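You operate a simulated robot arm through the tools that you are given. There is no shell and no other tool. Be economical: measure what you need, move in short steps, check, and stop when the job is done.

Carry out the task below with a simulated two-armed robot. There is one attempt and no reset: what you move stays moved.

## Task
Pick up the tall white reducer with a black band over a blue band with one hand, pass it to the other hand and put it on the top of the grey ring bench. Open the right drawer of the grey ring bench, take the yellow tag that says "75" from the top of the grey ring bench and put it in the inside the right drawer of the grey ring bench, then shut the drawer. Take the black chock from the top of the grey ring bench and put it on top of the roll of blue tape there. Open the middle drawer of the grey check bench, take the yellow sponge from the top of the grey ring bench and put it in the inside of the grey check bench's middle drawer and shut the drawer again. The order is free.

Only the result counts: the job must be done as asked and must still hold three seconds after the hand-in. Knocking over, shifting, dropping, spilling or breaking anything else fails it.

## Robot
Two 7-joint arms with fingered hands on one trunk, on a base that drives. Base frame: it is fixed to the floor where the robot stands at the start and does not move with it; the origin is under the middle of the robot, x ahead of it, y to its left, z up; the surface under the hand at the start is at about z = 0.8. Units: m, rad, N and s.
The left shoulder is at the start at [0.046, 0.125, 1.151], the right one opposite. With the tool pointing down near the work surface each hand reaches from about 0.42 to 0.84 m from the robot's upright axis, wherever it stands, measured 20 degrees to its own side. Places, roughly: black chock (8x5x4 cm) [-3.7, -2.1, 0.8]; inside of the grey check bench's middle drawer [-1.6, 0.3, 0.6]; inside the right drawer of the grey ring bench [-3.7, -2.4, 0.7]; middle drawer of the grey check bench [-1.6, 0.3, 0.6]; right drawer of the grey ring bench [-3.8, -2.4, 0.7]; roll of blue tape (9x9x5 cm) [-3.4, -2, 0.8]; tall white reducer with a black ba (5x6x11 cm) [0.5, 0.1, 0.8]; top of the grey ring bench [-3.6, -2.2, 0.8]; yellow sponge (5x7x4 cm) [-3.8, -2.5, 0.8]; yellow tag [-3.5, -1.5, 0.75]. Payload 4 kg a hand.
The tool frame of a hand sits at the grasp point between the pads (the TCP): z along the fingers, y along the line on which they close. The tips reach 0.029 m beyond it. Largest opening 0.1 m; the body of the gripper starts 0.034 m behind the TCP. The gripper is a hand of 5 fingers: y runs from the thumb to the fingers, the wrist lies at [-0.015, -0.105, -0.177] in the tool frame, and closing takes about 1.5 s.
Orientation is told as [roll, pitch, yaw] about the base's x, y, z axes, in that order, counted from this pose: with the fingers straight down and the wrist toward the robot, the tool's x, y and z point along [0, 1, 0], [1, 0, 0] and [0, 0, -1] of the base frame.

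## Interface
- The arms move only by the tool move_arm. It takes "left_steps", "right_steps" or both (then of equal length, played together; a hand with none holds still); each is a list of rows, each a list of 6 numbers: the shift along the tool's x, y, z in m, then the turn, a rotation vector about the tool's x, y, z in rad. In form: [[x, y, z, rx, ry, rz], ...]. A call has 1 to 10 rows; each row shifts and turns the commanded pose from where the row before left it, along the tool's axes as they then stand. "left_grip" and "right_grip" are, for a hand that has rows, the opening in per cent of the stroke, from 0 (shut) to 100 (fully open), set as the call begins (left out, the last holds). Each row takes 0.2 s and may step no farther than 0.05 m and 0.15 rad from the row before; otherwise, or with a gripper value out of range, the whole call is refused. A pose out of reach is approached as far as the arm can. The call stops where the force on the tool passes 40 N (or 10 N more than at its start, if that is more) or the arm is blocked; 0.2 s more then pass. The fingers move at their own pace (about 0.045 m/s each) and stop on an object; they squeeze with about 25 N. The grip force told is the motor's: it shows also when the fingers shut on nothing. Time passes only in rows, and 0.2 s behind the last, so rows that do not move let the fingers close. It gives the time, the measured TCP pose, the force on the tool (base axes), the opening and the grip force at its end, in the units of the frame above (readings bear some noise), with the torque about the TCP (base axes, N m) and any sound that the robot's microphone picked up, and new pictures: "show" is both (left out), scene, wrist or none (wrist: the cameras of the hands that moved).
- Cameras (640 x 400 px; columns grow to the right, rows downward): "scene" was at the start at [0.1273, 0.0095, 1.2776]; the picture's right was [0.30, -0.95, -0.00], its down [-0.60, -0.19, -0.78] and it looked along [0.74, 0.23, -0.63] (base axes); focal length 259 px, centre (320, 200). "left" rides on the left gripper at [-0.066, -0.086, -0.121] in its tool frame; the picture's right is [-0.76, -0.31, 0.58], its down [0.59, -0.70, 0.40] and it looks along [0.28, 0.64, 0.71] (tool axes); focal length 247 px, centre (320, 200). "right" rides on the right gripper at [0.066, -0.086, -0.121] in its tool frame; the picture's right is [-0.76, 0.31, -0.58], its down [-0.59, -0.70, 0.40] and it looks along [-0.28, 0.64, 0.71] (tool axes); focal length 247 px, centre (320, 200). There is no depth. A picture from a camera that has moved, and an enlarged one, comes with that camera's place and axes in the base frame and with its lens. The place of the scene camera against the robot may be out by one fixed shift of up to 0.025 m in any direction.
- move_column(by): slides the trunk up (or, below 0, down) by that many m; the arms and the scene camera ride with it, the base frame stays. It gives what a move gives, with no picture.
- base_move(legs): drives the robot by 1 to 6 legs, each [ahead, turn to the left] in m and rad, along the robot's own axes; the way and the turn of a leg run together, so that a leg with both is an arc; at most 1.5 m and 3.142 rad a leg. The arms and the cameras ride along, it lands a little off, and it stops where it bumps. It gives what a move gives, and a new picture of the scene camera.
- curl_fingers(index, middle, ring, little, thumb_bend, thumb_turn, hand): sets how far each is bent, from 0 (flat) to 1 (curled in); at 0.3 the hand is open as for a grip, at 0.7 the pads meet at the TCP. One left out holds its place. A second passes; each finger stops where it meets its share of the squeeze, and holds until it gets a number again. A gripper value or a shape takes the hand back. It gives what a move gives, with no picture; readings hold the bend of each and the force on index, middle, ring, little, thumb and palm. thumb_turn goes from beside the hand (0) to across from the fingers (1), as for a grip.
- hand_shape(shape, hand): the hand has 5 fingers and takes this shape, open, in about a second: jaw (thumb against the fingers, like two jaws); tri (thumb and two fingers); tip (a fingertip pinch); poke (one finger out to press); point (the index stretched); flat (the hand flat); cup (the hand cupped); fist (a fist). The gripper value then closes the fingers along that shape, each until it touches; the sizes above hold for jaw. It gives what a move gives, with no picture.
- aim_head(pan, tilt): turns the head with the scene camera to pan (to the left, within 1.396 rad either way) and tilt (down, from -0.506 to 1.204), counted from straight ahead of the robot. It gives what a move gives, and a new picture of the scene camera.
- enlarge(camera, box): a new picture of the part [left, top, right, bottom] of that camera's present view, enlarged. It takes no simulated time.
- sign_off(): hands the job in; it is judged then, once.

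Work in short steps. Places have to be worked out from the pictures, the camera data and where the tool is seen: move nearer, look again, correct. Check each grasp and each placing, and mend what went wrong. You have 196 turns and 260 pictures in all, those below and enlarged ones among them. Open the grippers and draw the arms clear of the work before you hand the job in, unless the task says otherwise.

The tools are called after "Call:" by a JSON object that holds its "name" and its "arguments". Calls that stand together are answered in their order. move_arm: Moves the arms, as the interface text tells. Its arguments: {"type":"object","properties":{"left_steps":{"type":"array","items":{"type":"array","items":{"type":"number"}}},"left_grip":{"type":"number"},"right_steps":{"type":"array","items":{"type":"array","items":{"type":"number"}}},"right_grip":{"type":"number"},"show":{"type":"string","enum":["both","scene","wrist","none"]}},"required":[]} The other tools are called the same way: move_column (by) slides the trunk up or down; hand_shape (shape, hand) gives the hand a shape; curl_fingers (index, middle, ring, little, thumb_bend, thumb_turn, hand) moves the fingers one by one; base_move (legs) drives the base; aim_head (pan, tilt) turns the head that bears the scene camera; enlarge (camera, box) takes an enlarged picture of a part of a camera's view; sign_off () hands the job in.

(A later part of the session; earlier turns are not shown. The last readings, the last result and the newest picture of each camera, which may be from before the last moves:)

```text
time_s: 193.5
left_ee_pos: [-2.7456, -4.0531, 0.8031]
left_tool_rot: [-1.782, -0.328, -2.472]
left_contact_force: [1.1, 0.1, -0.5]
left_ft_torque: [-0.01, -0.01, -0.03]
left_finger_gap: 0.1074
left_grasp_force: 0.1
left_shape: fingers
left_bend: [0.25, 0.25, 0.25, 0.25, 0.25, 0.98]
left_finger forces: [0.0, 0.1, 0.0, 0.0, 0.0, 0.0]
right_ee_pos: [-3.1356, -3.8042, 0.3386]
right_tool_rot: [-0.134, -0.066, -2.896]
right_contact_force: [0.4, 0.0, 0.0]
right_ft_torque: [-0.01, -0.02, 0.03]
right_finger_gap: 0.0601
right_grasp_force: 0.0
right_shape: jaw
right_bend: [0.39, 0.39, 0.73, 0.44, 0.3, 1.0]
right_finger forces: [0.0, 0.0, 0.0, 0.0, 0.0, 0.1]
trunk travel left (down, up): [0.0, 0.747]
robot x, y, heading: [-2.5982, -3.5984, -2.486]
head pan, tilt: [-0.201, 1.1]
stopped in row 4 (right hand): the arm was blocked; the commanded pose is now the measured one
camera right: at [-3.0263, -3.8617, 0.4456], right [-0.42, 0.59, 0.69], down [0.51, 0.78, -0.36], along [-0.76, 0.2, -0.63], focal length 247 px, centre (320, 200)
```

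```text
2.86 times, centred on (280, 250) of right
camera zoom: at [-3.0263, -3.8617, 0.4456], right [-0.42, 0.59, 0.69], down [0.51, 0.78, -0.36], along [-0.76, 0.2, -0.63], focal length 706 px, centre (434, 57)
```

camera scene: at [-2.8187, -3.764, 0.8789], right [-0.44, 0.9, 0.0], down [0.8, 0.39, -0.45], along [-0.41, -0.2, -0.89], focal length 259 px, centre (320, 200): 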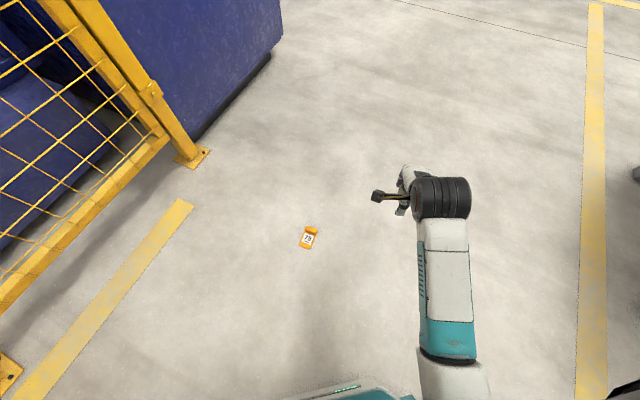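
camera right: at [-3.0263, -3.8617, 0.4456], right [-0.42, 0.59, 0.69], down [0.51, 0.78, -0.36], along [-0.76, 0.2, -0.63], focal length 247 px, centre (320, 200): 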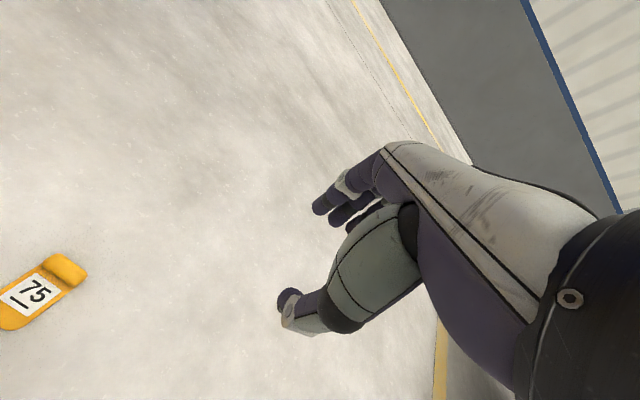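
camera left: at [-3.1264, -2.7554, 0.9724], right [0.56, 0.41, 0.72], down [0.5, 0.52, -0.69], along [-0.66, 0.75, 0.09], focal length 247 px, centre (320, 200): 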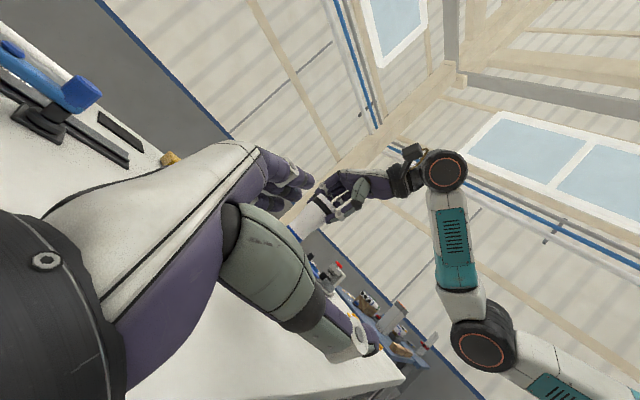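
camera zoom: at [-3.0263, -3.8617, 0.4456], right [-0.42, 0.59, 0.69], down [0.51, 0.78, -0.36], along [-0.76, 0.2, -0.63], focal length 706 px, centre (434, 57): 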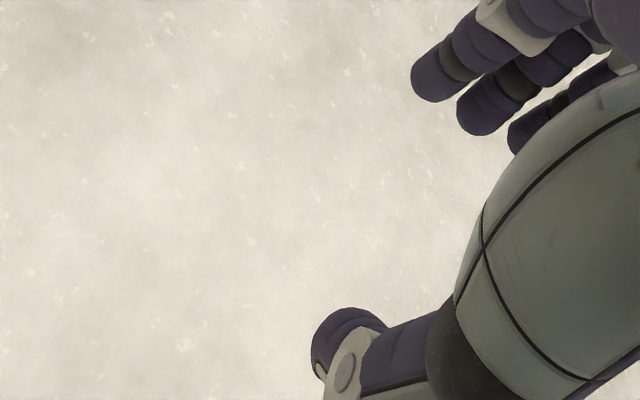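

The right arm can't take this clockwise yaw, but the left arm mirrors it well. I'll raise the right hand away and turn the left hand to point down.

Call:
{"name": "move_arm", "arguments": {"left_steps": [[0, 0, 0, 0, 0.149, 0], [0, 0, 0, 0, 0.149, 0], [0, 0, 0, 0, 0.149, 0], [0, 0, 0, 0, 0.149, 0], [0, 0, 0, 0, 0.149, 0], [0, 0, 0, 0, 0.149, 0], [0, 0, 0, 0, 0.149, 0], [0, 0, 0, 0, 0.149, 0], [0, 0, 0, 0, 0.149, 0], [0, 0, 0, 0, 0.149, 0]], "right_steps": [[-0.02, 0, -0.04, 0, 0, 0], [-0.02, 0, -0.04, 0.022, 0.045, 0], [-0.02, 0, -0.04, 0.022, 0.045, 0], [-0.02, 0, -0.04, 0.022, 0.045, 0], [-0.02, 0, -0.04, 0, 0, 0], [0, 0, -0.04, 0, 0, 0], [0, 0, -0.04, 0, 0, 0], [0, 0, -0.04, 0, 0, 0], [0, 0, -0.03, 0, 0, 0], [0, 0, 0, 0, 0, 0]], "show": "none"}}

Call:
{"name": "move_arm", "arguments": {"left_steps": [[0, 0, 0, 0, 0.149, 0], [0, 0, 0, 0, 0.149, 0], [0, 0, 0, 0.109, 0, 0], [0, 0, 0, 0.109, 0, 0], [0, 0, 0, 0.109, 0, 0], [0, 0, 0, 0, 0, 0.117], [0, 0, 0, 0, 0, 0.117], [0, 0, 0, 0, 0, 0.117], [0, 0, 0, 0, 0, 0.117]], "left_grip": 65}}

```text
time_s: 195.7
left_ee_pos: [-2.7366, -4.1066, 0.8288]
left_tool_rot: [-0.295, -0.326, -2.472]
left_contact_force: [0.4, 0.2, 0.0]
left_ft_torque: [0.01, 0.03, 0.0]
left_finger_gap: 0.1072
left_grasp_force: 0.0
left_shape: fingers
left_bend: [0.25, 0.25, 0.25, 0.25, 0.25, 0.98]
left_finger forces: [0.0, 0.0, 0.0, 0.0, 0.0, 0.1]
left hand out of reach, approached as far as the arm can: row 5, 6, 7, 8, 9, 10
right_ee_pos: [-3.2005, -3.7417, 0.6272]
right_tool_rot: [0.003, 0.0, -2.902]
right_contact_force: [0.3, 0.6, 0.7]
right_ft_torque: [0.03, 0.0, -0.01]
right_finger_gap: 0.0602
right_grasp_force: 0.2
right_shape: jaw
right_bend: [0.39, 0.39, 0.73, 0.44, 0.3, 1.0]
right_finger forces: [0.0, 0.0, 0.1, 0.0, 0.0, 0.1]
right hand out of reach, approached as far as the arm can: row 5, 6, 7, 8, 9
trunk travel left (down, up): [0.0, 0.747]
robot x, y, heading: [-2.5937, -3.6029, -2.482]
head pan, tilt: [-0.201, 1.1]
```

```text
time_s: 197.7
left_ee_pos: [-2.7338, -4.1258, 0.8476]
left_tool_rot: [0.003, 0.001, -2.938]
left_contact_force: [-0.5, -0.5, 0.7]
left_ft_torque: [0.0, -0.03, -0.05]
left_finger_gap: 0.0652
left_grasp_force: 0.0
left_shape: jaw
left_bend: [0.41, 0.37, 0.27, 0.42, 0.3, 0.99]
left_finger forces: [0.0, 0.0, 0.1, 0.1, 0.0, 0.0]
left hand out of reach, approached as far as the arm can: row 1, 2
right_ee_pos: [-3.2002, -3.7418, 0.6274]
right_tool_rot: [0.002, 0.001, -2.9]
right_contact_force: [0.4, 0.1, 0.4]
right_ft_torque: [0.02, 0.0, 0.03]
right_finger_gap: 0.0603
right_grasp_force: 0.0
right_shape: jaw
right_bend: [0.39, 0.39, 0.73, 0.44, 0.3, 1.0]
right_finger forces: [0.0, 0.0, 0.1, 0.0, 0.0, 0.1]
trunk travel left (down, up): [0.0, 0.747]
robot x, y, heading: [-2.5986, -3.6016, -2.485]
head pan, tilt: [-0.201, 1.1]
camera scene: at [-2.8187, -3.7641, 0.8788], right [-0.44, 0.9, 0.0], down [0.8, 0.39, -0.45], along [-0.41, -0.2, -0.89], focal length 259 px, centre (320, 200)
camera left: at [-2.6647, -4.0441, 0.9686], right [0.15, 0.8, -0.58], down [0.81, -0.44, -0.4], along [-0.57, -0.41, -0.71], focal length 247 px, centre (320, 200)
```

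scene: 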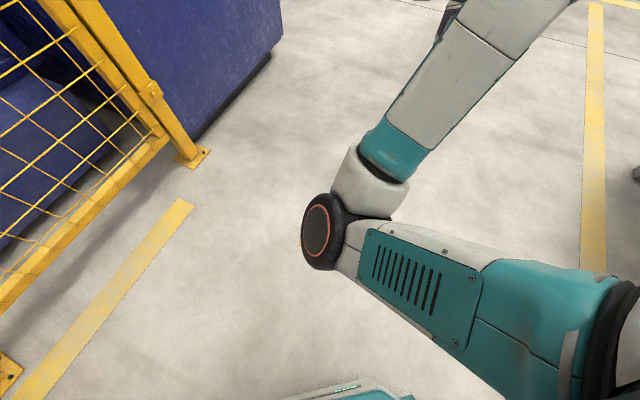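
left: 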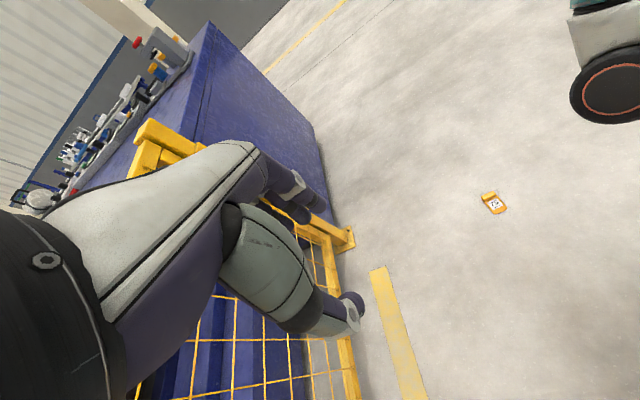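

The right elbow blocks the middle. I'll swing the right hand outward and untwist it.

Call:
{"name": "move_arm", "arguments": {"right_steps": [[0, 0, 0, 0, 0, -0.14], [0, 0, 0, 0, 0, -0.14], [0, 0, 0, 0, 0, -0.14], [-0.03, 0, 0, 0, 0, -0.14], [-0.03, 0, 0, 0, 0, -0.14], [-0.03, 0, 0, 0, 0, 0], [-0.03, 0, 0, 0, 0, 0]], "show": "scene"}}

```text
time_s: 199.3
left_ee_pos: [-2.7351, -4.1256, 0.8474]
left_tool_rot: [0.002, 0.003, -2.938]
left_contact_force: [-0.1, -0.2, -0.8]
left_ft_torque: [-0.02, 0.08, -0.01]
left_finger_gap: 0.0651
left_grasp_force: 0.0
left_shape: jaw
left_bend: [0.41, 0.37, 0.27, 0.42, 0.3, 0.99]
left_finger forces: [0.0, 0.0, 0.0, 0.0, 0.0, 0.1]
right_ee_pos: [-3.3213, -3.6809, 0.5775]
right_tool_rot: [0.003, -0.002, -2.2]
right_contact_force: [0.5, -0.1, -1.1]
right_ft_torque: [0.04, -0.01, 0.01]
right_finger_gap: 0.06
right_grasp_force: 0.1
right_shape: jaw
right_bend: [0.39, 0.39, 0.73, 0.44, 0.3, 1.0]
right_finger forces: [0.0, 0.1, 0.0, 0.0, 0.0, 0.0]
right hand out of reach, approached as far as the arm can: row 1, 2, 3, 4, 5
trunk travel left (down, up): [0.0, 0.747]
robot x, y, heading: [-2.5928, -3.5976, -2.483]
head pan, tilt: [-0.201, 1.1]
camera scene: at [-2.8186, -3.7642, 0.8788], right [-0.44, 0.9, 0.0], down [0.8, 0.39, -0.45], along [-0.41, -0.2, -0.89], focal length 259 px, centre (320, 200)
```

scene: 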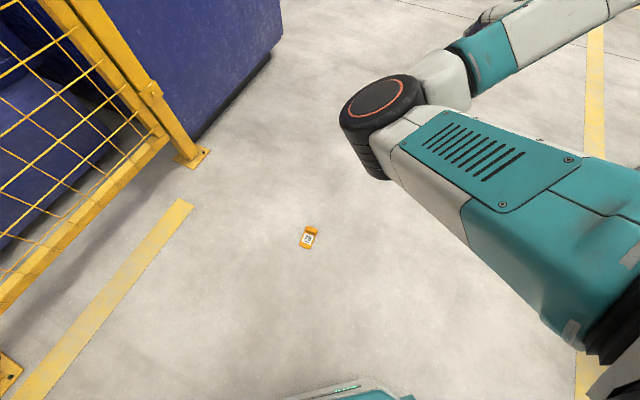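

Now the left hand: I'll bring it over the tag and down to z≈0.55.

Call:
{"name": "move_arm", "arguments": {"left_steps": [[-0.0272, 0.0297, 0.028, 0, 0, 0], [-0.0272, 0.0297, 0.028, 0, 0, 0], [-0.0272, 0.0297, 0.028, 0, 0, 0], [-0.0272, 0.0297, 0.028, 0, 0, 0], [-0.0272, 0.0297, 0.028, 0, 0, 0], [-0.0272, 0.0297, 0.028, 0, 0, 0], [-0.0272, 0.0297, 0.028, 0, 0, 0], [-0.0272, 0.0297, 0.028, 0, 0, 0], [-0.0272, 0.0297, 0.028, 0, 0, 0], [-0.0272, 0.0297, 0.028, 0, 0, 0]]}}

```text
time_s: 201.5
left_ee_pos: [-3.0547, -3.9345, 0.5859]
left_tool_rot: [0.005, 0.0, -2.938]
left_contact_force: [-0.1, 0.6, -0.8]
left_ft_torque: [-0.01, 0.01, -0.01]
left_finger_gap: 0.0651
left_grasp_force: 0.0
left_shape: jaw
left_bend: [0.41, 0.37, 0.27, 0.42, 0.3, 0.99]
left_finger forces: [0.0, 0.0, 0.0, 0.0, 0.1, 0.0]
left hand out of reach, approached as far as the arm can: row 10
right_ee_pos: [-3.3207, -3.6797, 0.5767]
right_tool_rot: [0.003, 0.002, -2.199]
right_contact_force: [-1.1, 0.2, 0.6]
right_ft_torque: [0.0, 0.01, -0.01]
right_finger_gap: 0.0599
right_grasp_force: 0.1
right_shape: jaw
right_bend: [0.39, 0.39, 0.73, 0.44, 0.3, 1.0]
right_finger forces: [0.0, 0.1, 0.0, 0.1, 0.0, 0.0]
trunk travel left (down, up): [0.0, 0.747]
robot x, y, heading: [-2.5925, -3.5997, -2.483]
head pan, tilt: [-0.201, 1.1]
camera scene: at [-2.8186, -3.7635, 0.879], right [-0.44, 0.9, 0.0], down [0.8, 0.39, -0.45], along [-0.41, -0.2, -0.89], focal length 259 px, centre (320, 200)
camera left: at [-2.9846, -3.8529, 0.7068], right [0.15, 0.8, -0.58], down [0.81, -0.44, -0.4], along [-0.57, -0.41, -0.71], focal length 247 px, centre (320, 200)
```

scene: 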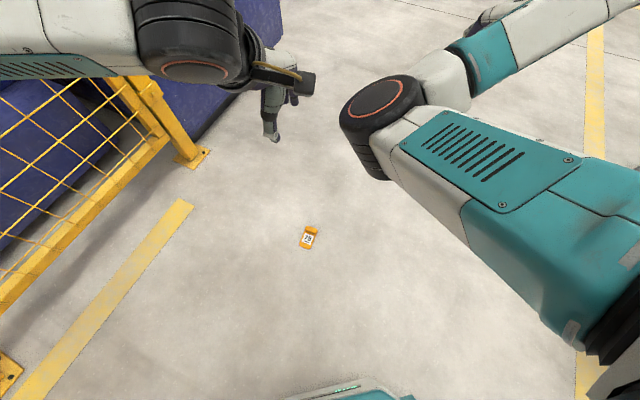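
left: 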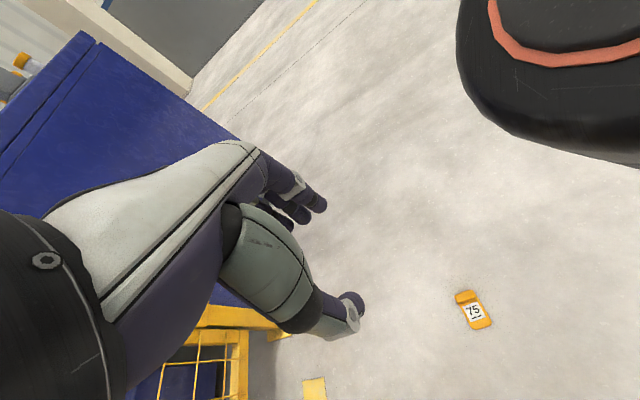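

The commanded pose is already over the lip; I'll descend to z≈0.15 and check.

Call:
{"name": "move_arm", "arguments": {"left_steps": [[0, 0, 0.046, 0, 0, 0], [0, 0, 0.046, 0, 0, 0], [0, 0, 0.046, 0, 0, 0], [0, 0, 0.046, 0, 0, 0], [0, 0, 0.046, 0, 0, 0], [0, 0, 0.046, 0, 0, 0], [0, 0, 0.046, 0, 0, 0], [0, 0, 0.046, 0, 0, 0], [0, 0, 0.046, 0, 0, 0]], "show": "wrist"}}

Call:
{"name": "enlarge", "arguments": {"camera": "left", "box": [280, 180, 440, 320]}}

```text
time_s: 203.5
left_ee_pos: [-2.9549, -4.0454, 0.3035]
left_tool_rot: [0.003, 0.004, -2.938]
left_contact_force: [0.7, 0.6, -0.2]
left_ft_torque: [-0.02, -0.02, 0.0]
left_finger_gap: 0.065
left_grasp_force: 0.1
left_shape: jaw
left_bend: [0.41, 0.37, 0.27, 0.42, 0.3, 0.99]
left_finger forces: [0.0, 0.1, 0.0, 0.1, 0.0, 0.1]
left hand out of reach, approached as far as the arm can: row 2, 3, 4, 5, 6, 7, 8, 9
right_ee_pos: [-3.3208, -3.6804, 0.5761]
right_tool_rot: [0.003, -0.001, -2.198]
right_contact_force: [0.2, -0.8, -0.3]
right_ft_torque: [0.01, -0.02, 0.05]
right_finger_gap: 0.0602
right_grasp_force: 0.1
right_shape: jaw
right_bend: [0.39, 0.39, 0.73, 0.44, 0.3, 1.0]
right_finger forces: [0.0, 0.1, 0.0, 0.1, 0.0, 0.0]
trunk travel left (down, up): [0.0, 0.747]
robot x, y, heading: [-2.5999, -3.599, -2.485]
head pan, tilt: [-0.201, 1.1]
camera left: at [-2.8847, -3.9637, 0.4257], right [0.15, 0.8, -0.58], down [0.81, -0.43, -0.4], along [-0.57, -0.41, -0.71], focal length 247 px, centre (320, 200)
```

left: 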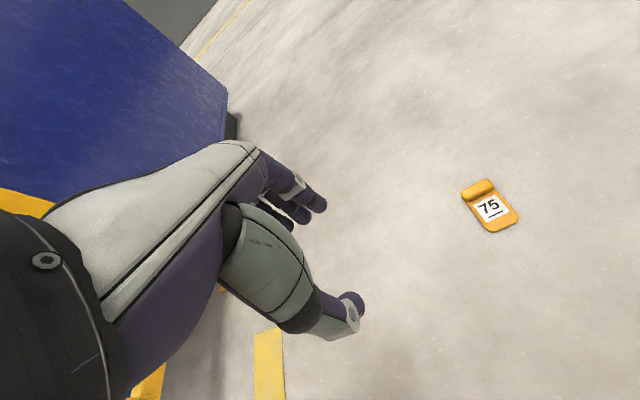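

```text
2.86 times, centred on (360, 250) of left
camera zoom: at [-2.8847, -3.9637, 0.4257], right [0.15, 0.8, -0.58], down [0.81, -0.43, -0.4], along [-0.57, -0.41, -0.71], focal length 706 px, centre (206, 57)
```

zoom: 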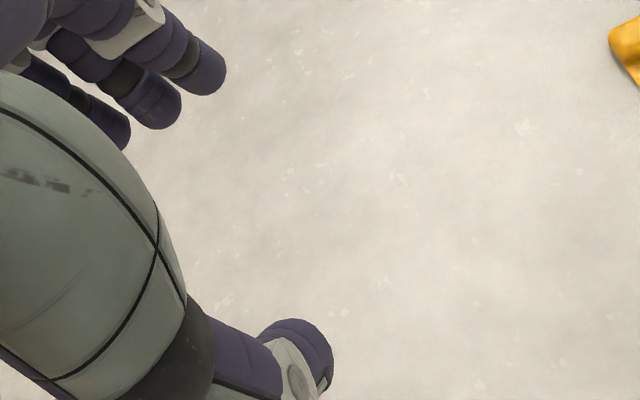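

Left can't reach that far across. Turning the base right by 0.33 rad will put the tag on the left hand's side.

Call:
{"name": "base_move", "arguments": {"legs": [[0, -0.33]]}}

Call:
{"name": "move_arm", "arguments": {"left_steps": [[0, 0, 0, 0, 0, 0]]}}

```text
time_s: 205.0
left_ee_pos: [-3.0804, -3.9028, 0.3048]
left_tool_rot: [0.004, 0.002, 3.012]
left_contact_force: [-0.8, -0.4, 0.0]
left_ft_torque: [-0.02, -0.01, 0.06]
left_finger_gap: 0.0652
left_grasp_force: 0.1
left_shape: jaw
left_bend: [0.41, 0.37, 0.27, 0.42, 0.3, 0.99]
left_finger forces: [0.0, 0.1, 0.0, 0.1, 0.0, 0.1]
right_ee_pos: [-3.3072, -3.4399, 0.5755]
right_tool_rot: [0.003, 0.001, -2.532]
right_contact_force: [0.0, -0.1, -0.1]
right_ft_torque: [0.01, -0.01, -0.01]
right_finger_gap: 0.0601
right_grasp_force: 0.1
right_shape: jaw
right_bend: [0.39, 0.39, 0.73, 0.44, 0.3, 1.0]
right_finger forces: [0.1, 0.0, 0.0, 0.0, 0.0, 0.1]
trunk travel left (down, up): [0.0, 0.747]
robot x, y, heading: [-2.595, -3.6018, -2.818]
head pan, tilt: [-0.201, 1.1]
camera scene: at [-2.8553, -3.6871, 0.8788], right [-0.12, 0.99, 0.0], down [0.88, 0.11, -0.45], along [-0.45, -0.06, -0.89], focal length 259 px, centre (320, 200)
```

scene: 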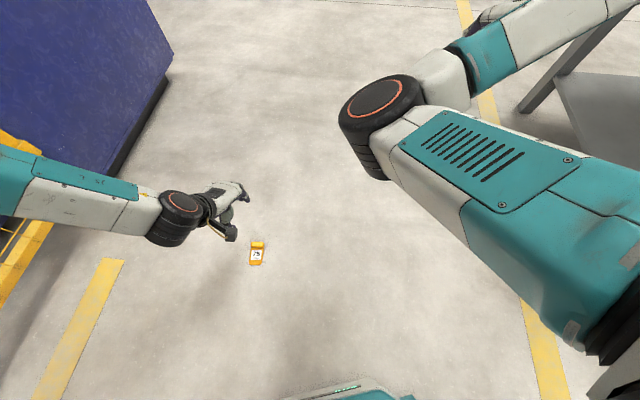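

```text
time_s: 205.4
left_ee_pos: [-3.079, -3.9048, 0.3053]
left_tool_rot: [0.006, 0.003, 3.013]
left_contact_force: [0.2, -0.5, 0.8]
left_ft_torque: [0.01, -0.02, 0.01]
left_finger_gap: 0.065
left_grasp_force: 0.0
left_shape: jaw
left_bend: [0.41, 0.37, 0.27, 0.42, 0.3, 0.99]
left_finger forces: [0.1, 0.0, 0.0, 0.1, 0.1, 0.1]
right_ee_pos: [-3.3077, -3.4392, 0.5749]
right_tool_rot: [0.002, 0.001, -2.533]
right_contact_force: [0.3, 1.3, -0.5]
right_ft_torque: [0.02, 0.01, 0.06]
right_finger_gap: 0.0602
right_grasp_force: 0.0
right_shape: jaw
right_bend: [0.39, 0.39, 0.73, 0.44, 0.3, 1.0]
right_finger forces: [0.0, 0.0, 0.0, 0.1, 0.1, 0.0]
trunk travel left (down, up): [0.0, 0.747]
robot x, y, heading: [-2.5993, -3.6027, -2.813]
head pan, tilt: [-0.201, 1.1]
camera scene: at [-2.8553, -3.687, 0.8788], right [-0.12, 0.99, 0.0], down [0.88, 0.11, -0.45], along [-0.45, -0.06, -0.89], focal length 259 px, centre (320, 200)
camera left: at [-2.9874, -3.8497, 0.4258], right [0.4, 0.71, -0.58], down [0.62, -0.68, -0.4], along [-0.67, -0.2, -0.71], focal length 247 px, centre (320, 200)
```

scene: 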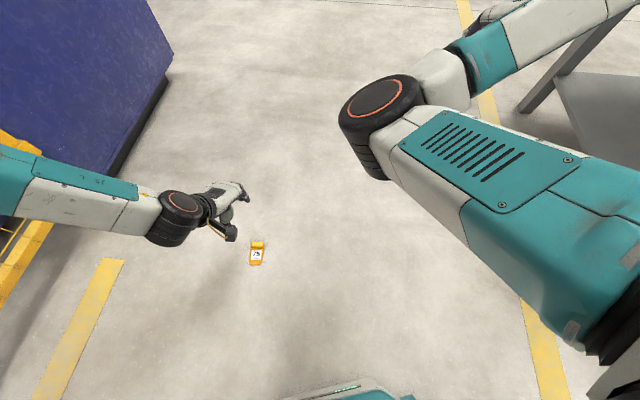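
left: 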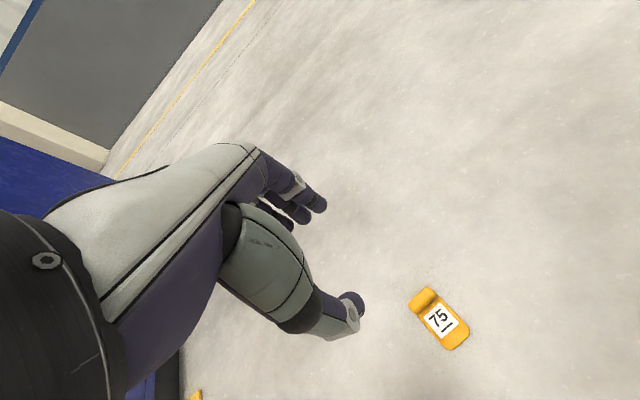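

Now the left hand is right over the tag. I'll trim yaw and position and descend to z≈0.13.

Call:
{"name": "move_arm", "arguments": {"left_steps": [[0.011, 0, 0, 0, 0, -0.12], [0, 0, 0.045, 0, 0, 0], [0, 0, 0.045, 0, 0, 0], [0, 0, 0.045, 0, 0, 0], [0, 0, 0.04, 0, 0, 0]], "show": "wrist"}}

Call:
{"name": "enlarge", "arguments": {"camera": "left", "box": [290, 200, 450, 340]}}

```text
time_s: 206.6
left_ee_pos: [-3.0553, -3.9711, 0.2706]
left_tool_rot: [0.004, 0.004, 3.133]
left_contact_force: [0.2, -0.4, 1.1]
left_ft_torque: [0.01, 0.0, -0.02]
left_finger_gap: 0.0651
left_grasp_force: 0.1
left_shape: jaw
left_bend: [0.41, 0.37, 0.27, 0.42, 0.3, 0.99]
left_finger forces: [0.1, 0.0, 0.0, 0.0, 0.1, 0.0]
left hand out of reach, approached as far as the arm can: row 2, 3, 4, 5
right_ee_pos: [-3.3083, -3.4389, 0.5769]
right_tool_rot: [0.005, 0.0, -2.533]
right_contact_force: [-0.1, -0.1, 0.3]
right_ft_torque: [0.03, 0.04, 0.02]
right_finger_gap: 0.0601
right_grasp_force: 0.0
right_shape: jaw
right_bend: [0.39, 0.39, 0.73, 0.44, 0.3, 1.0]
right_finger forces: [0.0, 0.1, 0.0, 0.0, 0.0, 0.0]
trunk travel left (down, up): [0.0, 0.747]
robot x, y, heading: [-2.5952, -3.6027, -2.822]
head pan, tilt: [-0.201, 1.1]
camera left: at [-2.97, -3.9075, 0.3916], right [0.32, 0.75, -0.58], down [0.7, -0.6, -0.4], along [-0.64, -0.28, -0.71], focal length 247 px, centre (320, 200)
```

left: 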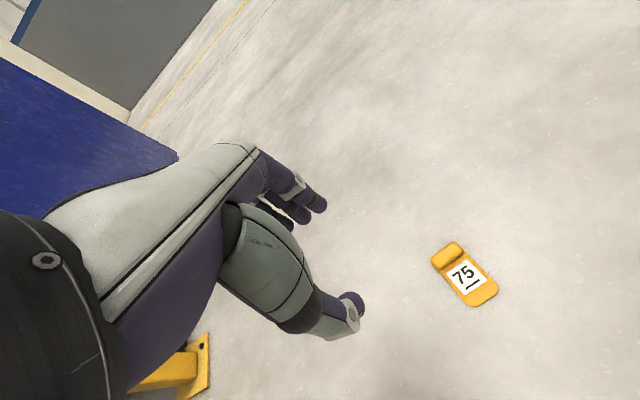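

```text
2.86 times, centred on (370, 270) of left
camera zoom: at [-2.97, -3.9075, 0.3916], right [0.32, 0.75, -0.58], down [0.7, -0.6, -0.4], along [-0.64, -0.28, -0.71], focal length 706 px, centre (177, 0)
```

zoom: 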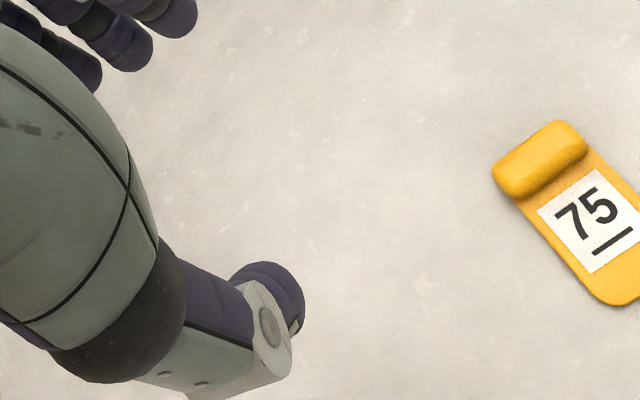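

Low reach works only with the wrist swung outward. I'll reposition so the left hand approaches with such a yaw: raise the trunk, drive to about (−3.04, −3.47) facing the fence side.

Call:
{"name": "move_column", "arguments": {"by": 0.35}}

Call:
{"name": "base_move", "arguments": {"legs": [[0, -0.6], [0.464, 0], [0, 1.48]]}}

Call:
{"name": "aim_head", "arguments": {"pan": 0.0, "tilt": 1.1}}

```text
time_s: 210.0
left_ee_pos: [-3.1122, -3.9931, 0.823]
left_tool_rot: [0.139, -0.376, 3.107]
left_contact_force: [0.3, -0.7, 0.6]
left_ft_torque: [-0.01, 0.01, 0.01]
left_finger_gap: 0.0648
left_grasp_force: 0.0
left_shape: jaw
left_bend: [0.41, 0.37, 0.27, 0.42, 0.3, 0.99]
left_finger forces: [0.0, 0.1, 0.1, 0.0, 0.0, 0.1]
right_ee_pos: [-3.3084, -3.4407, 0.9245]
right_tool_rot: [0.006, 0.001, -2.532]
right_contact_force: [0.6, -0.8, 0.3]
right_ft_torque: [0.05, -0.03, -0.02]
right_finger_gap: 0.0599
right_grasp_force: 0.1
right_shape: jaw
right_bend: [0.39, 0.39, 0.73, 0.44, 0.3, 1.0]
right_finger forces: [0.0, 0.0, 0.1, 0.0, 0.0, 0.0]
trunk travel left (down, up): [-0.35, 0.397]
robot x, y, heading: [-2.5959, -3.5978, -2.819]
head pan, tilt: [-0.201, 1.1]
```

```text
time_s: 218.3
left_ee_pos: [-3.0709, -4.1165, 0.8241]
left_tool_rot: [0.141, -0.38, -2.278]
left_contact_force: [0.3, -0.4, -1.0]
left_ft_torque: [-0.03, 0.02, -0.02]
left_finger_gap: 0.065
left_grasp_force: 0.0
left_shape: jaw
left_bend: [0.41, 0.37, 0.27, 0.42, 0.3, 0.99]
left_finger forces: [0.0, 0.1, 0.0, 0.1, 0.1, 0.0]
right_ee_pos: [-3.6242, -3.9262, 0.9252]
right_tool_rot: [0.005, 0.002, -1.631]
right_contact_force: [-0.3, -0.2, -0.3]
right_ft_torque: [0.01, -0.03, 0.0]
right_finger_gap: 0.06
right_grasp_force: 0.0
right_shape: jaw
right_bend: [0.39, 0.39, 0.73, 0.44, 0.3, 1.0]
right_finger forces: [0.0, 0.0, 0.1, 0.0, 0.0, 0.1]
trunk travel left (down, up): [-0.35, 0.397]
robot x, y, heading: [-3.0591, -3.4714, -1.917]
head pan, tilt: [-0.201, 1.1]
camera scene: at [-3.1209, -3.5938, 1.2458], right [-0.85, 0.52, 0.0], down [0.46, 0.76, -0.45], along [-0.24, -0.39, -0.89], focal length 259 px, centre (320, 200)
```

scene: 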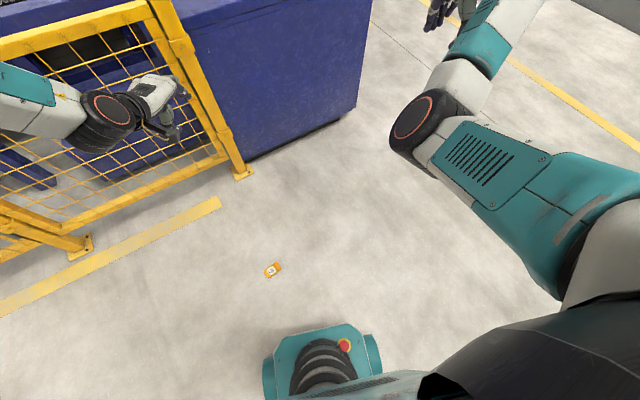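

```text
time_s: 219.0
left_ee_pos: [-3.0709, -4.1173, 0.8247]
left_tool_rot: [0.14, -0.378, -2.278]
left_contact_force: [-0.4, -0.7, 0.5]
left_ft_torque: [0.02, 0.03, -0.01]
left_finger_gap: 0.0651
left_grasp_force: 0.1
left_shape: jaw
left_bend: [0.41, 0.37, 0.27, 0.42, 0.3, 0.99]
left_finger forces: [0.0, 0.0, 0.1, 0.0, 0.1, 0.1]
right_ee_pos: [-3.6259, -3.9257, 0.9258]
right_tool_rot: [0.004, 0.0, -1.632]
right_contact_force: [-0.3, -0.1, 0.4]
right_ft_torque: [-0.03, -0.03, -0.02]
right_finger_gap: 0.0603
right_grasp_force: 0.2
right_shape: jaw
right_bend: [0.39, 0.39, 0.73, 0.44, 0.3, 1.0]
right_finger forces: [0.0, 0.0, 0.0, 0.0, 0.0, 0.1]
trunk travel left (down, up): [-0.35, 0.397]
robot x, y, heading: [-3.0568, -3.4695, -1.917]
head pan, tilt: [0.0, 1.1]
camera scene: at [-3.1096, -3.5993, 1.2458], right [-0.94, 0.34, 0.0], down [0.3, 0.84, -0.45], along [-0.15, -0.43, -0.89], focal length 259 px, centre (320, 200)
```

scene: 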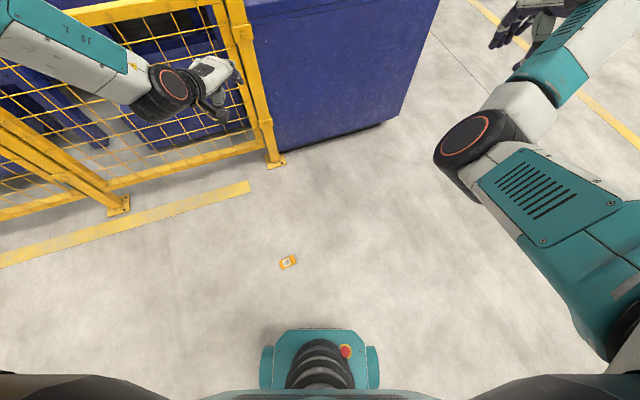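

I'll level the left hand, yaw it to match the tag, then lower the trunk.

Call:
{"name": "move_arm", "arguments": {"left_steps": [[0, 0, 0, 0.126, -0.047, 0], [0, 0, 0, 0.126, -0.047, 0], [0, 0, 0, 0.126, -0.046, 0], [0, -0.03, 0, 0, 0, 0.132], [0, -0.03, 0, 0, 0, 0.132], [0, -0.03, 0, 0, 0, 0.132], [0, -0.03, 0, 0, 0, 0.132], [0, 0, 0, 0, 0, 0.132]], "show": "none"}}

Call:
{"name": "move_column", "arguments": {"by": -0.35}}

Call:
{"name": "move_arm", "arguments": {"left_steps": [[0, 0, 0, 0, 0, 0]]}}

```text
time_s: 220.8
left_ee_pos: [-2.9799, -4.0403, 0.8251]
left_tool_rot: [-0.003, -0.002, -2.912]
left_contact_force: [0.1, 0.5, 0.2]
left_ft_torque: [0.04, -0.01, -0.02]
left_finger_gap: 0.0654
left_grasp_force: 0.0
left_shape: jaw
left_bend: [0.41, 0.37, 0.27, 0.42, 0.3, 0.99]
left_finger forces: [0.1, 0.1, 0.1, 0.0, 0.1, 0.0]
right_ee_pos: [-3.6251, -3.9259, 0.926]
right_tool_rot: [0.005, 0.0, -1.63]
right_contact_force: [0.5, -0.1, 0.3]
right_ft_torque: [0.01, 0.0, 0.01]
right_finger_gap: 0.0602
right_grasp_force: 0.2
right_shape: jaw
right_bend: [0.39, 0.39, 0.73, 0.44, 0.3, 1.0]
right_finger forces: [0.0, 0.1, 0.0, 0.0, 0.0, 0.1]
trunk travel left (down, up): [-0.35, 0.397]
robot x, y, heading: [-3.0546, -3.47, -1.918]
head pan, tilt: [0.0, 1.1]
```

```text
time_s: 224.3
left_ee_pos: [-2.9779, -4.0403, 0.4732]
left_tool_rot: [-0.005, -0.005, -2.91]
left_contact_force: [0.4, 0.0, 0.3]
left_ft_torque: [-0.04, -0.02, -0.02]
left_finger_gap: 0.0651
left_grasp_force: 0.0
left_shape: jaw
left_bend: [0.41, 0.37, 0.27, 0.42, 0.3, 0.99]
left_finger forces: [0.0, 0.1, 0.0, 0.0, 0.1, 0.0]
right_ee_pos: [-3.6258, -3.9255, 0.5762]
right_tool_rot: [0.003, 0.001, -1.635]
right_contact_force: [0.6, -0.4, 0.0]
right_ft_torque: [0.0, 0.04, -0.01]
right_finger_gap: 0.0602
right_grasp_force: 0.0
right_shape: jaw
right_bend: [0.39, 0.39, 0.73, 0.44, 0.3, 1.0]
right_finger forces: [0.1, 0.0, 0.0, 0.1, 0.0, 0.0]
trunk travel left (down, up): [0.0, 0.747]
robot x, y, heading: [-3.0577, -3.4714, -1.919]
head pan, tilt: [0.0, 1.1]
```

```text
time_s: 224.7
left_ee_pos: [-2.9776, -4.0408, 0.4745]
left_tool_rot: [-0.003, -0.004, -2.911]
left_contact_force: [-0.1, -0.3, 0.5]
left_ft_torque: [-0.01, 0.04, 0.02]
left_finger_gap: 0.0652
left_grasp_force: 0.0
left_shape: jaw
left_bend: [0.41, 0.37, 0.27, 0.42, 0.3, 0.99]
left_finger forces: [0.0, 0.1, 0.0, 0.1, 0.1, 0.0]
right_ee_pos: [-3.6252, -3.925, 0.5762]
right_tool_rot: [0.003, 0.003, -1.633]
right_contact_force: [0.2, 0.8, -0.1]
right_ft_torque: [0.0, 0.02, 0.04]
right_finger_gap: 0.06
right_grasp_force: 0.2
right_shape: jaw
right_bend: [0.39, 0.39, 0.73, 0.44, 0.3, 1.0]
right_finger forces: [0.1, 0.0, 0.0, 0.1, 0.0, 0.1]
trunk travel left (down, up): [0.0, 0.747]
robot x, y, heading: [-3.0562, -3.4688, -1.919]
head pan, tilt: [0.0, 1.1]
camera scene: at [-3.156, -3.7275, 0.8788], right [-0.94, 0.34, 0.0], down [0.3, 0.84, -0.45], along [-0.15, -0.43, -0.89], focal length 259 px, centre (320, 200)
camera left: at [-2.9096, -3.9582, 0.5952], right [0.12, 0.81, -0.58], down [0.82, -0.41, -0.4], along [-0.56, -0.42, -0.71], focal length 247 px, centre (320, 200)
```

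scene: 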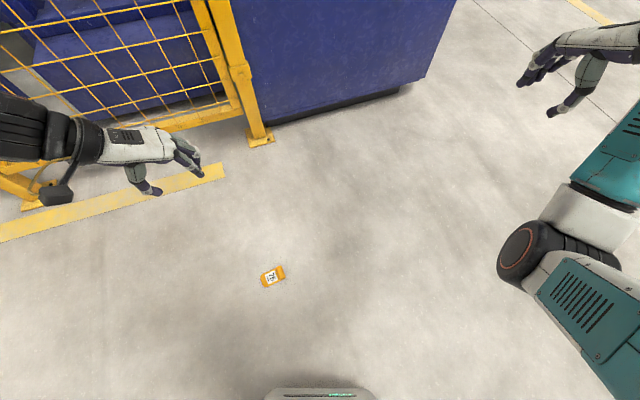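
left: 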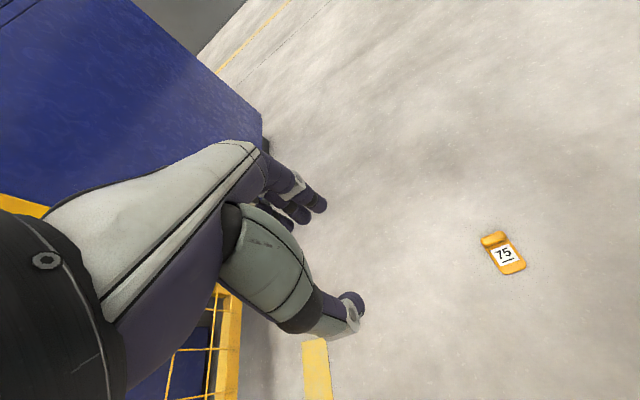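

The lip is at (−3.078, −3.920). I'll move over it and down to z≈0.3.

Call:
{"name": "move_arm", "arguments": {"left_steps": [[-0.028, 0.014, 0.034, 0, 0, 0], [-0.028, 0.014, 0.034, 0, 0, 0], [-0.028, 0.014, 0.034, 0, 0, 0], [-0.028, 0.014, 0.034, 0, 0, 0], [-0.028, 0.014, 0.034, 0, 0, 0], [0, 0, 0.045, 0, 0, 0], [0, 0, 0.045, 0, 0, 0], [0, 0, 0.045, 0, 0, 0], [0, 0, 0.04, 0, 0, 0]], "show": "wrist"}}

Call:
{"name": "enlarge", "arguments": {"camera": "left", "box": [290, 200, 450, 340]}}

```text
time_s: 226.7
left_ee_pos: [-3.0437, -3.9551, 0.266]
left_tool_rot: [-0.005, -0.003, -2.911]
left_contact_force: [0.0, -0.8, 0.8]
left_ft_torque: [0.05, 0.0, 0.0]
left_finger_gap: 0.0651
left_grasp_force: 0.1
left_shape: jaw
left_bend: [0.41, 0.37, 0.27, 0.42, 0.3, 0.99]
left_finger forces: [0.0, 0.1, 0.0, 0.0, 0.0, 0.1]
left hand out of reach, approached as far as the arm can: row 6, 7, 8, 9
right_ee_pos: [-3.6253, -3.9246, 0.5765]
right_tool_rot: [0.004, 0.002, -1.631]
right_contact_force: [1.1, -0.5, -0.2]
right_ft_torque: [0.03, -0.01, 0.0]
right_finger_gap: 0.0601
right_grasp_force: 0.1
right_shape: jaw
right_bend: [0.39, 0.39, 0.73, 0.44, 0.3, 1.0]
right_finger forces: [0.0, 0.0, 0.0, 0.0, 0.0, 0.0]
trunk travel left (down, up): [0.0, 0.747]
robot x, y, heading: [-3.0572, -3.4715, -1.915]
head pan, tilt: [0.0, 1.1]
camera left: at [-2.9733, -3.8716, 0.3866], right [0.12, 0.81, -0.58], down [0.82, -0.41, -0.4], along [-0.56, -0.42, -0.71], focal length 247 px, centre (320, 200)
```

left: 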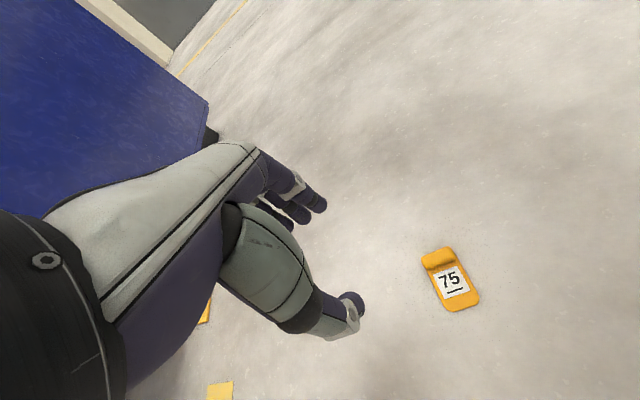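

```text
2.86 times, centred on (370, 270) of left
camera zoom: at [-2.9733, -3.8716, 0.3866], right [0.12, 0.81, -0.58], down [0.82, -0.41, -0.4], along [-0.56, -0.42, -0.71], focal length 706 px, centre (177, 0)
```

zoom: 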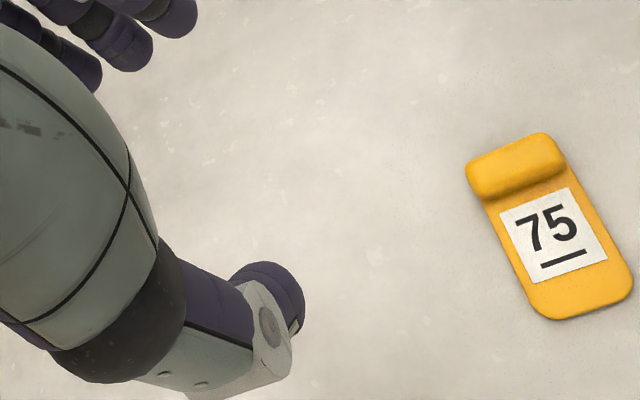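

The left arm's posture can't get lower here. The right hand reached the floor fine from my first spot, so I'll go back there and use a width-wise grip with thumb/index on the lip's ends.

Call:
{"name": "move_column", "arguments": {"by": 0.35}}

Call:
{"name": "base_move", "arguments": {"legs": [[0, -1.76], [-0.415, 0], [0, 1.377]]}}

```text
time_s: 230.1
left_ee_pos: [-3.0662, -4.0188, 0.7806]
left_tool_rot: [0.34, -0.22, -2.951]
left_contact_force: [0.5, 0.2, 0.7]
left_ft_torque: [0.01, -0.03, 0.01]
left_finger_gap: 0.0652
left_grasp_force: 0.1
left_shape: jaw
left_bend: [0.41, 0.37, 0.27, 0.42, 0.3, 0.99]
left_finger forces: [0.1, 0.0, 0.1, 0.0, 0.0, 0.1]
right_ee_pos: [-3.626, -3.9263, 0.9251]
right_tool_rot: [0.004, 0.003, -1.633]
right_contact_force: [0.1, -0.4, 1.0]
right_ft_torque: [-0.02, -0.03, -0.01]
right_finger_gap: 0.0598
right_grasp_force: 0.1
right_shape: jaw
right_bend: [0.39, 0.39, 0.73, 0.44, 0.3, 1.0]
right_finger forces: [0.1, 0.0, 0.0, 0.0, 0.0, 0.1]
trunk travel left (down, up): [-0.35, 0.397]
robot x, y, heading: [-3.0594, -3.4692, -1.919]
head pan, tilt: [0.0, 1.1]
```

```text
time_s: 240.4
left_ee_pos: [-2.9331, -4.182, 0.7801]
left_tool_rot: [0.341, -0.22, 2.915]
left_contact_force: [-0.2, 0.8, -0.8]
left_ft_torque: [0.0, -0.01, -0.01]
left_finger_gap: 0.0652
left_grasp_force: 0.0
left_shape: jaw
left_bend: [0.41, 0.37, 0.27, 0.42, 0.3, 0.99]
left_finger forces: [0.1, 0.0, 0.0, 0.0, 0.0, 0.0]
right_ee_pos: [-3.407, -3.8681, 0.9255]
right_tool_rot: [0.006, 0.002, -2.052]
right_contact_force: [0.3, 0.0, -0.1]
right_ft_torque: [0.02, -0.03, -0.01]
right_finger_gap: 0.0601
right_grasp_force: 0.0
right_shape: jaw
right_bend: [0.39, 0.39, 0.73, 0.44, 0.3, 1.0]
right_finger forces: [0.0, 0.0, 0.1, 0.1, 0.0, 0.0]
trunk travel left (down, up): [-0.35, 0.397]
robot x, y, heading: [-2.703, -3.6852, -2.34]
head pan, tilt: [0.0, 1.1]
camera scene: at [-2.7969, -3.7864, 1.2458], right [-0.72, 0.69, 0.0], down [0.62, 0.64, -0.45], along [-0.31, -0.33, -0.89], focal length 259 px, centre (320, 200)
```

scene: 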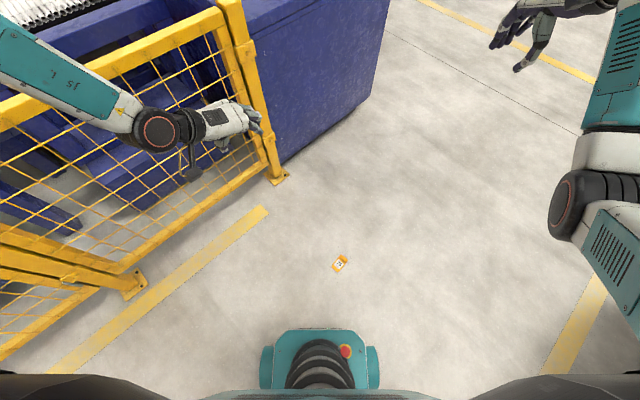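

I'll level/raise the left hand out of the way, then lower the trunk and yaw the right hand toward the tag.

Call:
{"name": "move_arm", "arguments": {"left_steps": [[0, 0, -0.03, 0.073, -0.114, 0], [0, 0, -0.03, 0.073, -0.114, 0], [0, 0, -0.03, 0.073, -0.113, 0], [-0.02, 0, -0.03, 0, 0, 0], [-0.02, 0, -0.02, 0, 0, 0]], "right_steps": [[0.03, 0, 0, 0, 0, -0.13], [0.03, 0, 0, 0, 0, -0.13], [0.03, 0, 0, 0, 0, -0.13], [0.03, 0, 0, 0, 0, -0.13], [0.03, 0, 0, 0, 0, -0.13]], "right_grip": 85, "show": "scene"}}

Call:
{"name": "move_column", "arguments": {"by": -0.35}}

Call:
{"name": "move_arm", "arguments": {"right_steps": [[0, 0, 0, 0, 0, 0]], "show": "wrist"}}

```text
time_s: 241.6
left_ee_pos: [-2.9071, -4.1261, 0.9168]
left_tool_rot: [-0.005, -0.004, 2.952]
left_contact_force: [-0.3, -0.4, 0.1]
left_ft_torque: [0.0, -0.03, 0.02]
left_finger_gap: 0.065
left_grasp_force: 0.1
left_shape: jaw
left_bend: [0.41, 0.37, 0.27, 0.42, 0.3, 0.99]
left_finger forces: [0.0, 0.0, 0.0, 0.1, 0.1, 0.0]
right_ee_pos: [-3.2614, -3.9009, 0.9263]
right_tool_rot: [0.002, -0.002, -1.399]
right_contact_force: [-0.6, -0.2, -0.6]
right_ft_torque: [-0.04, 0.02, 0.01]
right_finger_gap: 0.0845
right_grasp_force: 0.1
right_shape: jaw
right_bend: [0.36, 0.32, 0.25, 0.35, 0.3, 0.98]
right_finger forces: [0.0, 0.0, 0.0, 0.0, 0.1, 0.0]
trunk travel left (down, up): [-0.35, 0.397]
robot x, y, heading: [-2.7013, -3.684, -2.336]
head pan, tilt: [0.0, 1.1]
camera scene: at [-2.7968, -3.7858, 1.2459], right [-0.72, 0.69, 0.0], down [0.62, 0.64, -0.45], along [-0.31, -0.33, -0.89], focal length 259 px, centre (320, 200)
```

scene: 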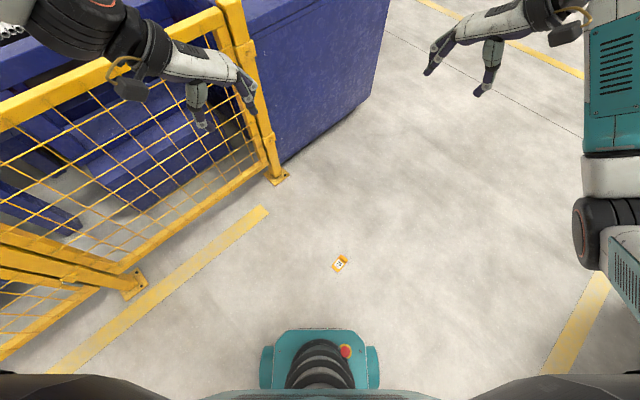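

```text
time_s: 245.0
left_ee_pos: [-2.909, -4.1261, 0.5683]
left_tool_rot: [-0.005, -0.003, 2.948]
left_contact_force: [0.5, 0.1, 0.7]
left_ft_torque: [0.02, 0.01, -0.02]
left_finger_gap: 0.0651
left_grasp_force: 0.1
left_shape: jaw
left_bend: [0.41, 0.37, 0.27, 0.42, 0.3, 0.99]
left_finger forces: [0.1, 0.0, 0.0, 0.1, 0.0, 0.0]
right_ee_pos: [-3.2621, -3.9007, 0.5776]
right_tool_rot: [0.002, -0.002, -1.401]
right_contact_force: [-0.1, 0.4, 0.0]
right_ft_torque: [0.04, -0.01, 0.01]
right_finger_gap: 0.0848
right_grasp_force: 0.1
right_shape: jaw
right_bend: [0.36, 0.32, 0.25, 0.35, 0.3, 0.98]
right_finger forces: [0.0, 0.0, 0.0, 0.1, 0.1, 0.1]
trunk travel left (down, up): [0.0, 0.747]
robot x, y, heading: [-2.7047, -3.6869, -2.336]
head pan, tilt: [0.0, 1.1]
```

```text
time_s: 245.4
left_ee_pos: [-2.9075, -4.1259, 0.5675]
left_tool_rot: [-0.005, -0.005, 2.952]
left_contact_force: [0.6, -1.0, 0.5]
left_ft_torque: [0.02, 0.05, 0.02]
left_finger_gap: 0.0652
left_grasp_force: 0.0
left_shape: jaw
left_bend: [0.41, 0.37, 0.27, 0.42, 0.3, 0.99]
left_finger forces: [0.1, 0.1, 0.0, 0.0, 0.0, 0.0]
right_ee_pos: [-3.2622, -3.9003, 0.5755]
right_tool_rot: [0.004, -0.002, -1.401]
right_contact_force: [0.3, 0.0, -0.2]
right_ft_torque: [0.0, 0.0, 0.01]
right_finger_gap: 0.0847
right_grasp_force: 0.0
right_shape: jaw
right_bend: [0.36, 0.32, 0.25, 0.35, 0.3, 0.98]
right_finger forces: [0.0, 0.0, 0.0, 0.0, 0.0, 0.0]
trunk travel left (down, up): [0.0, 0.747]
robot x, y, heading: [-2.7011, -3.6797, -2.332]
head pan, tilt: [0.0, 1.1]
camera right: at [-3.2117, -3.8053, 0.6989], right [-0.7, -0.43, 0.57], down [-0.7, 0.59, -0.4], along [-0.17, -0.68, -0.71], focal length 247 px, centre (320, 200)
```

right: 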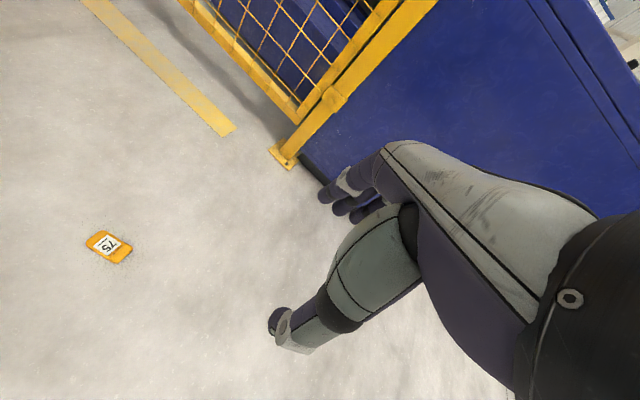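

Right hand lines up with the tag at (−3.079, −3.922). I'll descend diagonally to z≈0.13.

Call:
{"name": "move_arm", "arguments": {"right_steps": [[0.0173, 0.0052, 0.044, 0, 0, 0], [0.0173, 0.0052, 0.044, 0, 0, 0], [0.0173, 0.0052, 0.044, 0, 0, 0], [0.0173, 0.0052, 0.044, 0, 0, 0], [0.0173, 0.0052, 0.044, 0, 0, 0], [0.0173, 0.0052, 0.044, 0, 0, 0], [0.0173, 0.0052, 0.044, 0, 0, 0], [0.0173, 0.0052, 0.044, 0, 0, 0], [0.0173, 0.0052, 0.044, 0, 0, 0], [0.0173, 0.0052, 0.044, 0, 0, 0]], "show": "wrist"}}

Call:
{"name": "enlarge", "arguments": {"camera": "right", "box": [190, 180, 350, 320]}}

```text
time_s: 247.6
left_ee_pos: [-2.9081, -4.1259, 0.5677]
left_tool_rot: [-0.006, -0.003, 2.951]
left_contact_force: [0.1, 0.5, -0.1]
left_ft_torque: [0.01, 0.03, -0.02]
left_finger_gap: 0.065
left_grasp_force: 0.0
left_shape: jaw
left_bend: [0.41, 0.37, 0.27, 0.42, 0.3, 0.99]
left_finger forces: [0.0, 0.1, 0.0, 0.0, 0.0, 0.0]
right_ee_pos: [-3.0808, -3.923, 0.1368]
right_tool_rot: [0.004, -0.001, -1.401]
right_contact_force: [-0.1, -0.8, -0.2]
right_ft_torque: [0.03, 0.0, -0.03]
right_finger_gap: 0.0848
right_grasp_force: 0.0
right_shape: jaw
right_bend: [0.36, 0.32, 0.25, 0.35, 0.3, 0.98]
right_finger forces: [0.1, 0.1, 0.0, 0.0, 0.0, 0.0]
trunk travel left (down, up): [0.0, 0.747]
robot x, y, heading: [-2.7005, -3.6811, -2.34]
head pan, tilt: [0.0, 1.1]
camera right: at [-3.0304, -3.8269, 0.2588], right [-0.7, -0.43, 0.58], down [-0.7, 0.59, -0.4], along [-0.17, -0.68, -0.71], focal length 247 px, centre (320, 200)
```

right: 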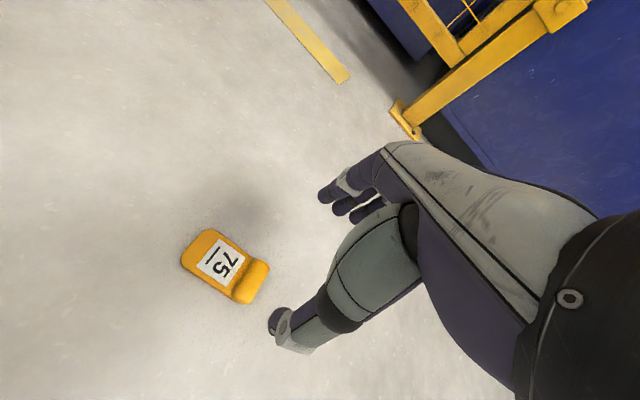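

```text
2.86 times, centred on (270, 250) of right
camera zoom: at [-3.0304, -3.8269, 0.2588], right [-0.7, -0.43, 0.58], down [-0.7, 0.59, -0.4], along [-0.17, -0.68, -0.71], focal length 706 px, centre (463, 57)
```

zoom: 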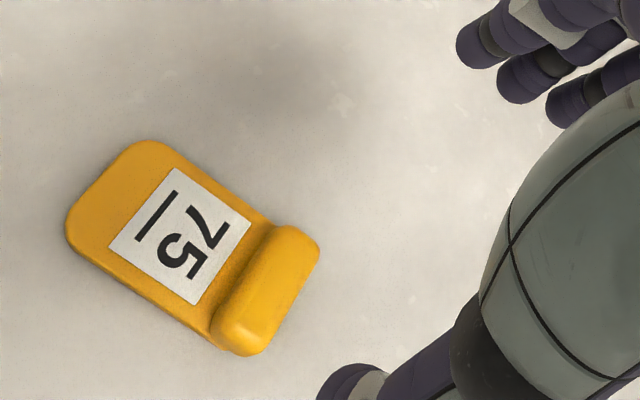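

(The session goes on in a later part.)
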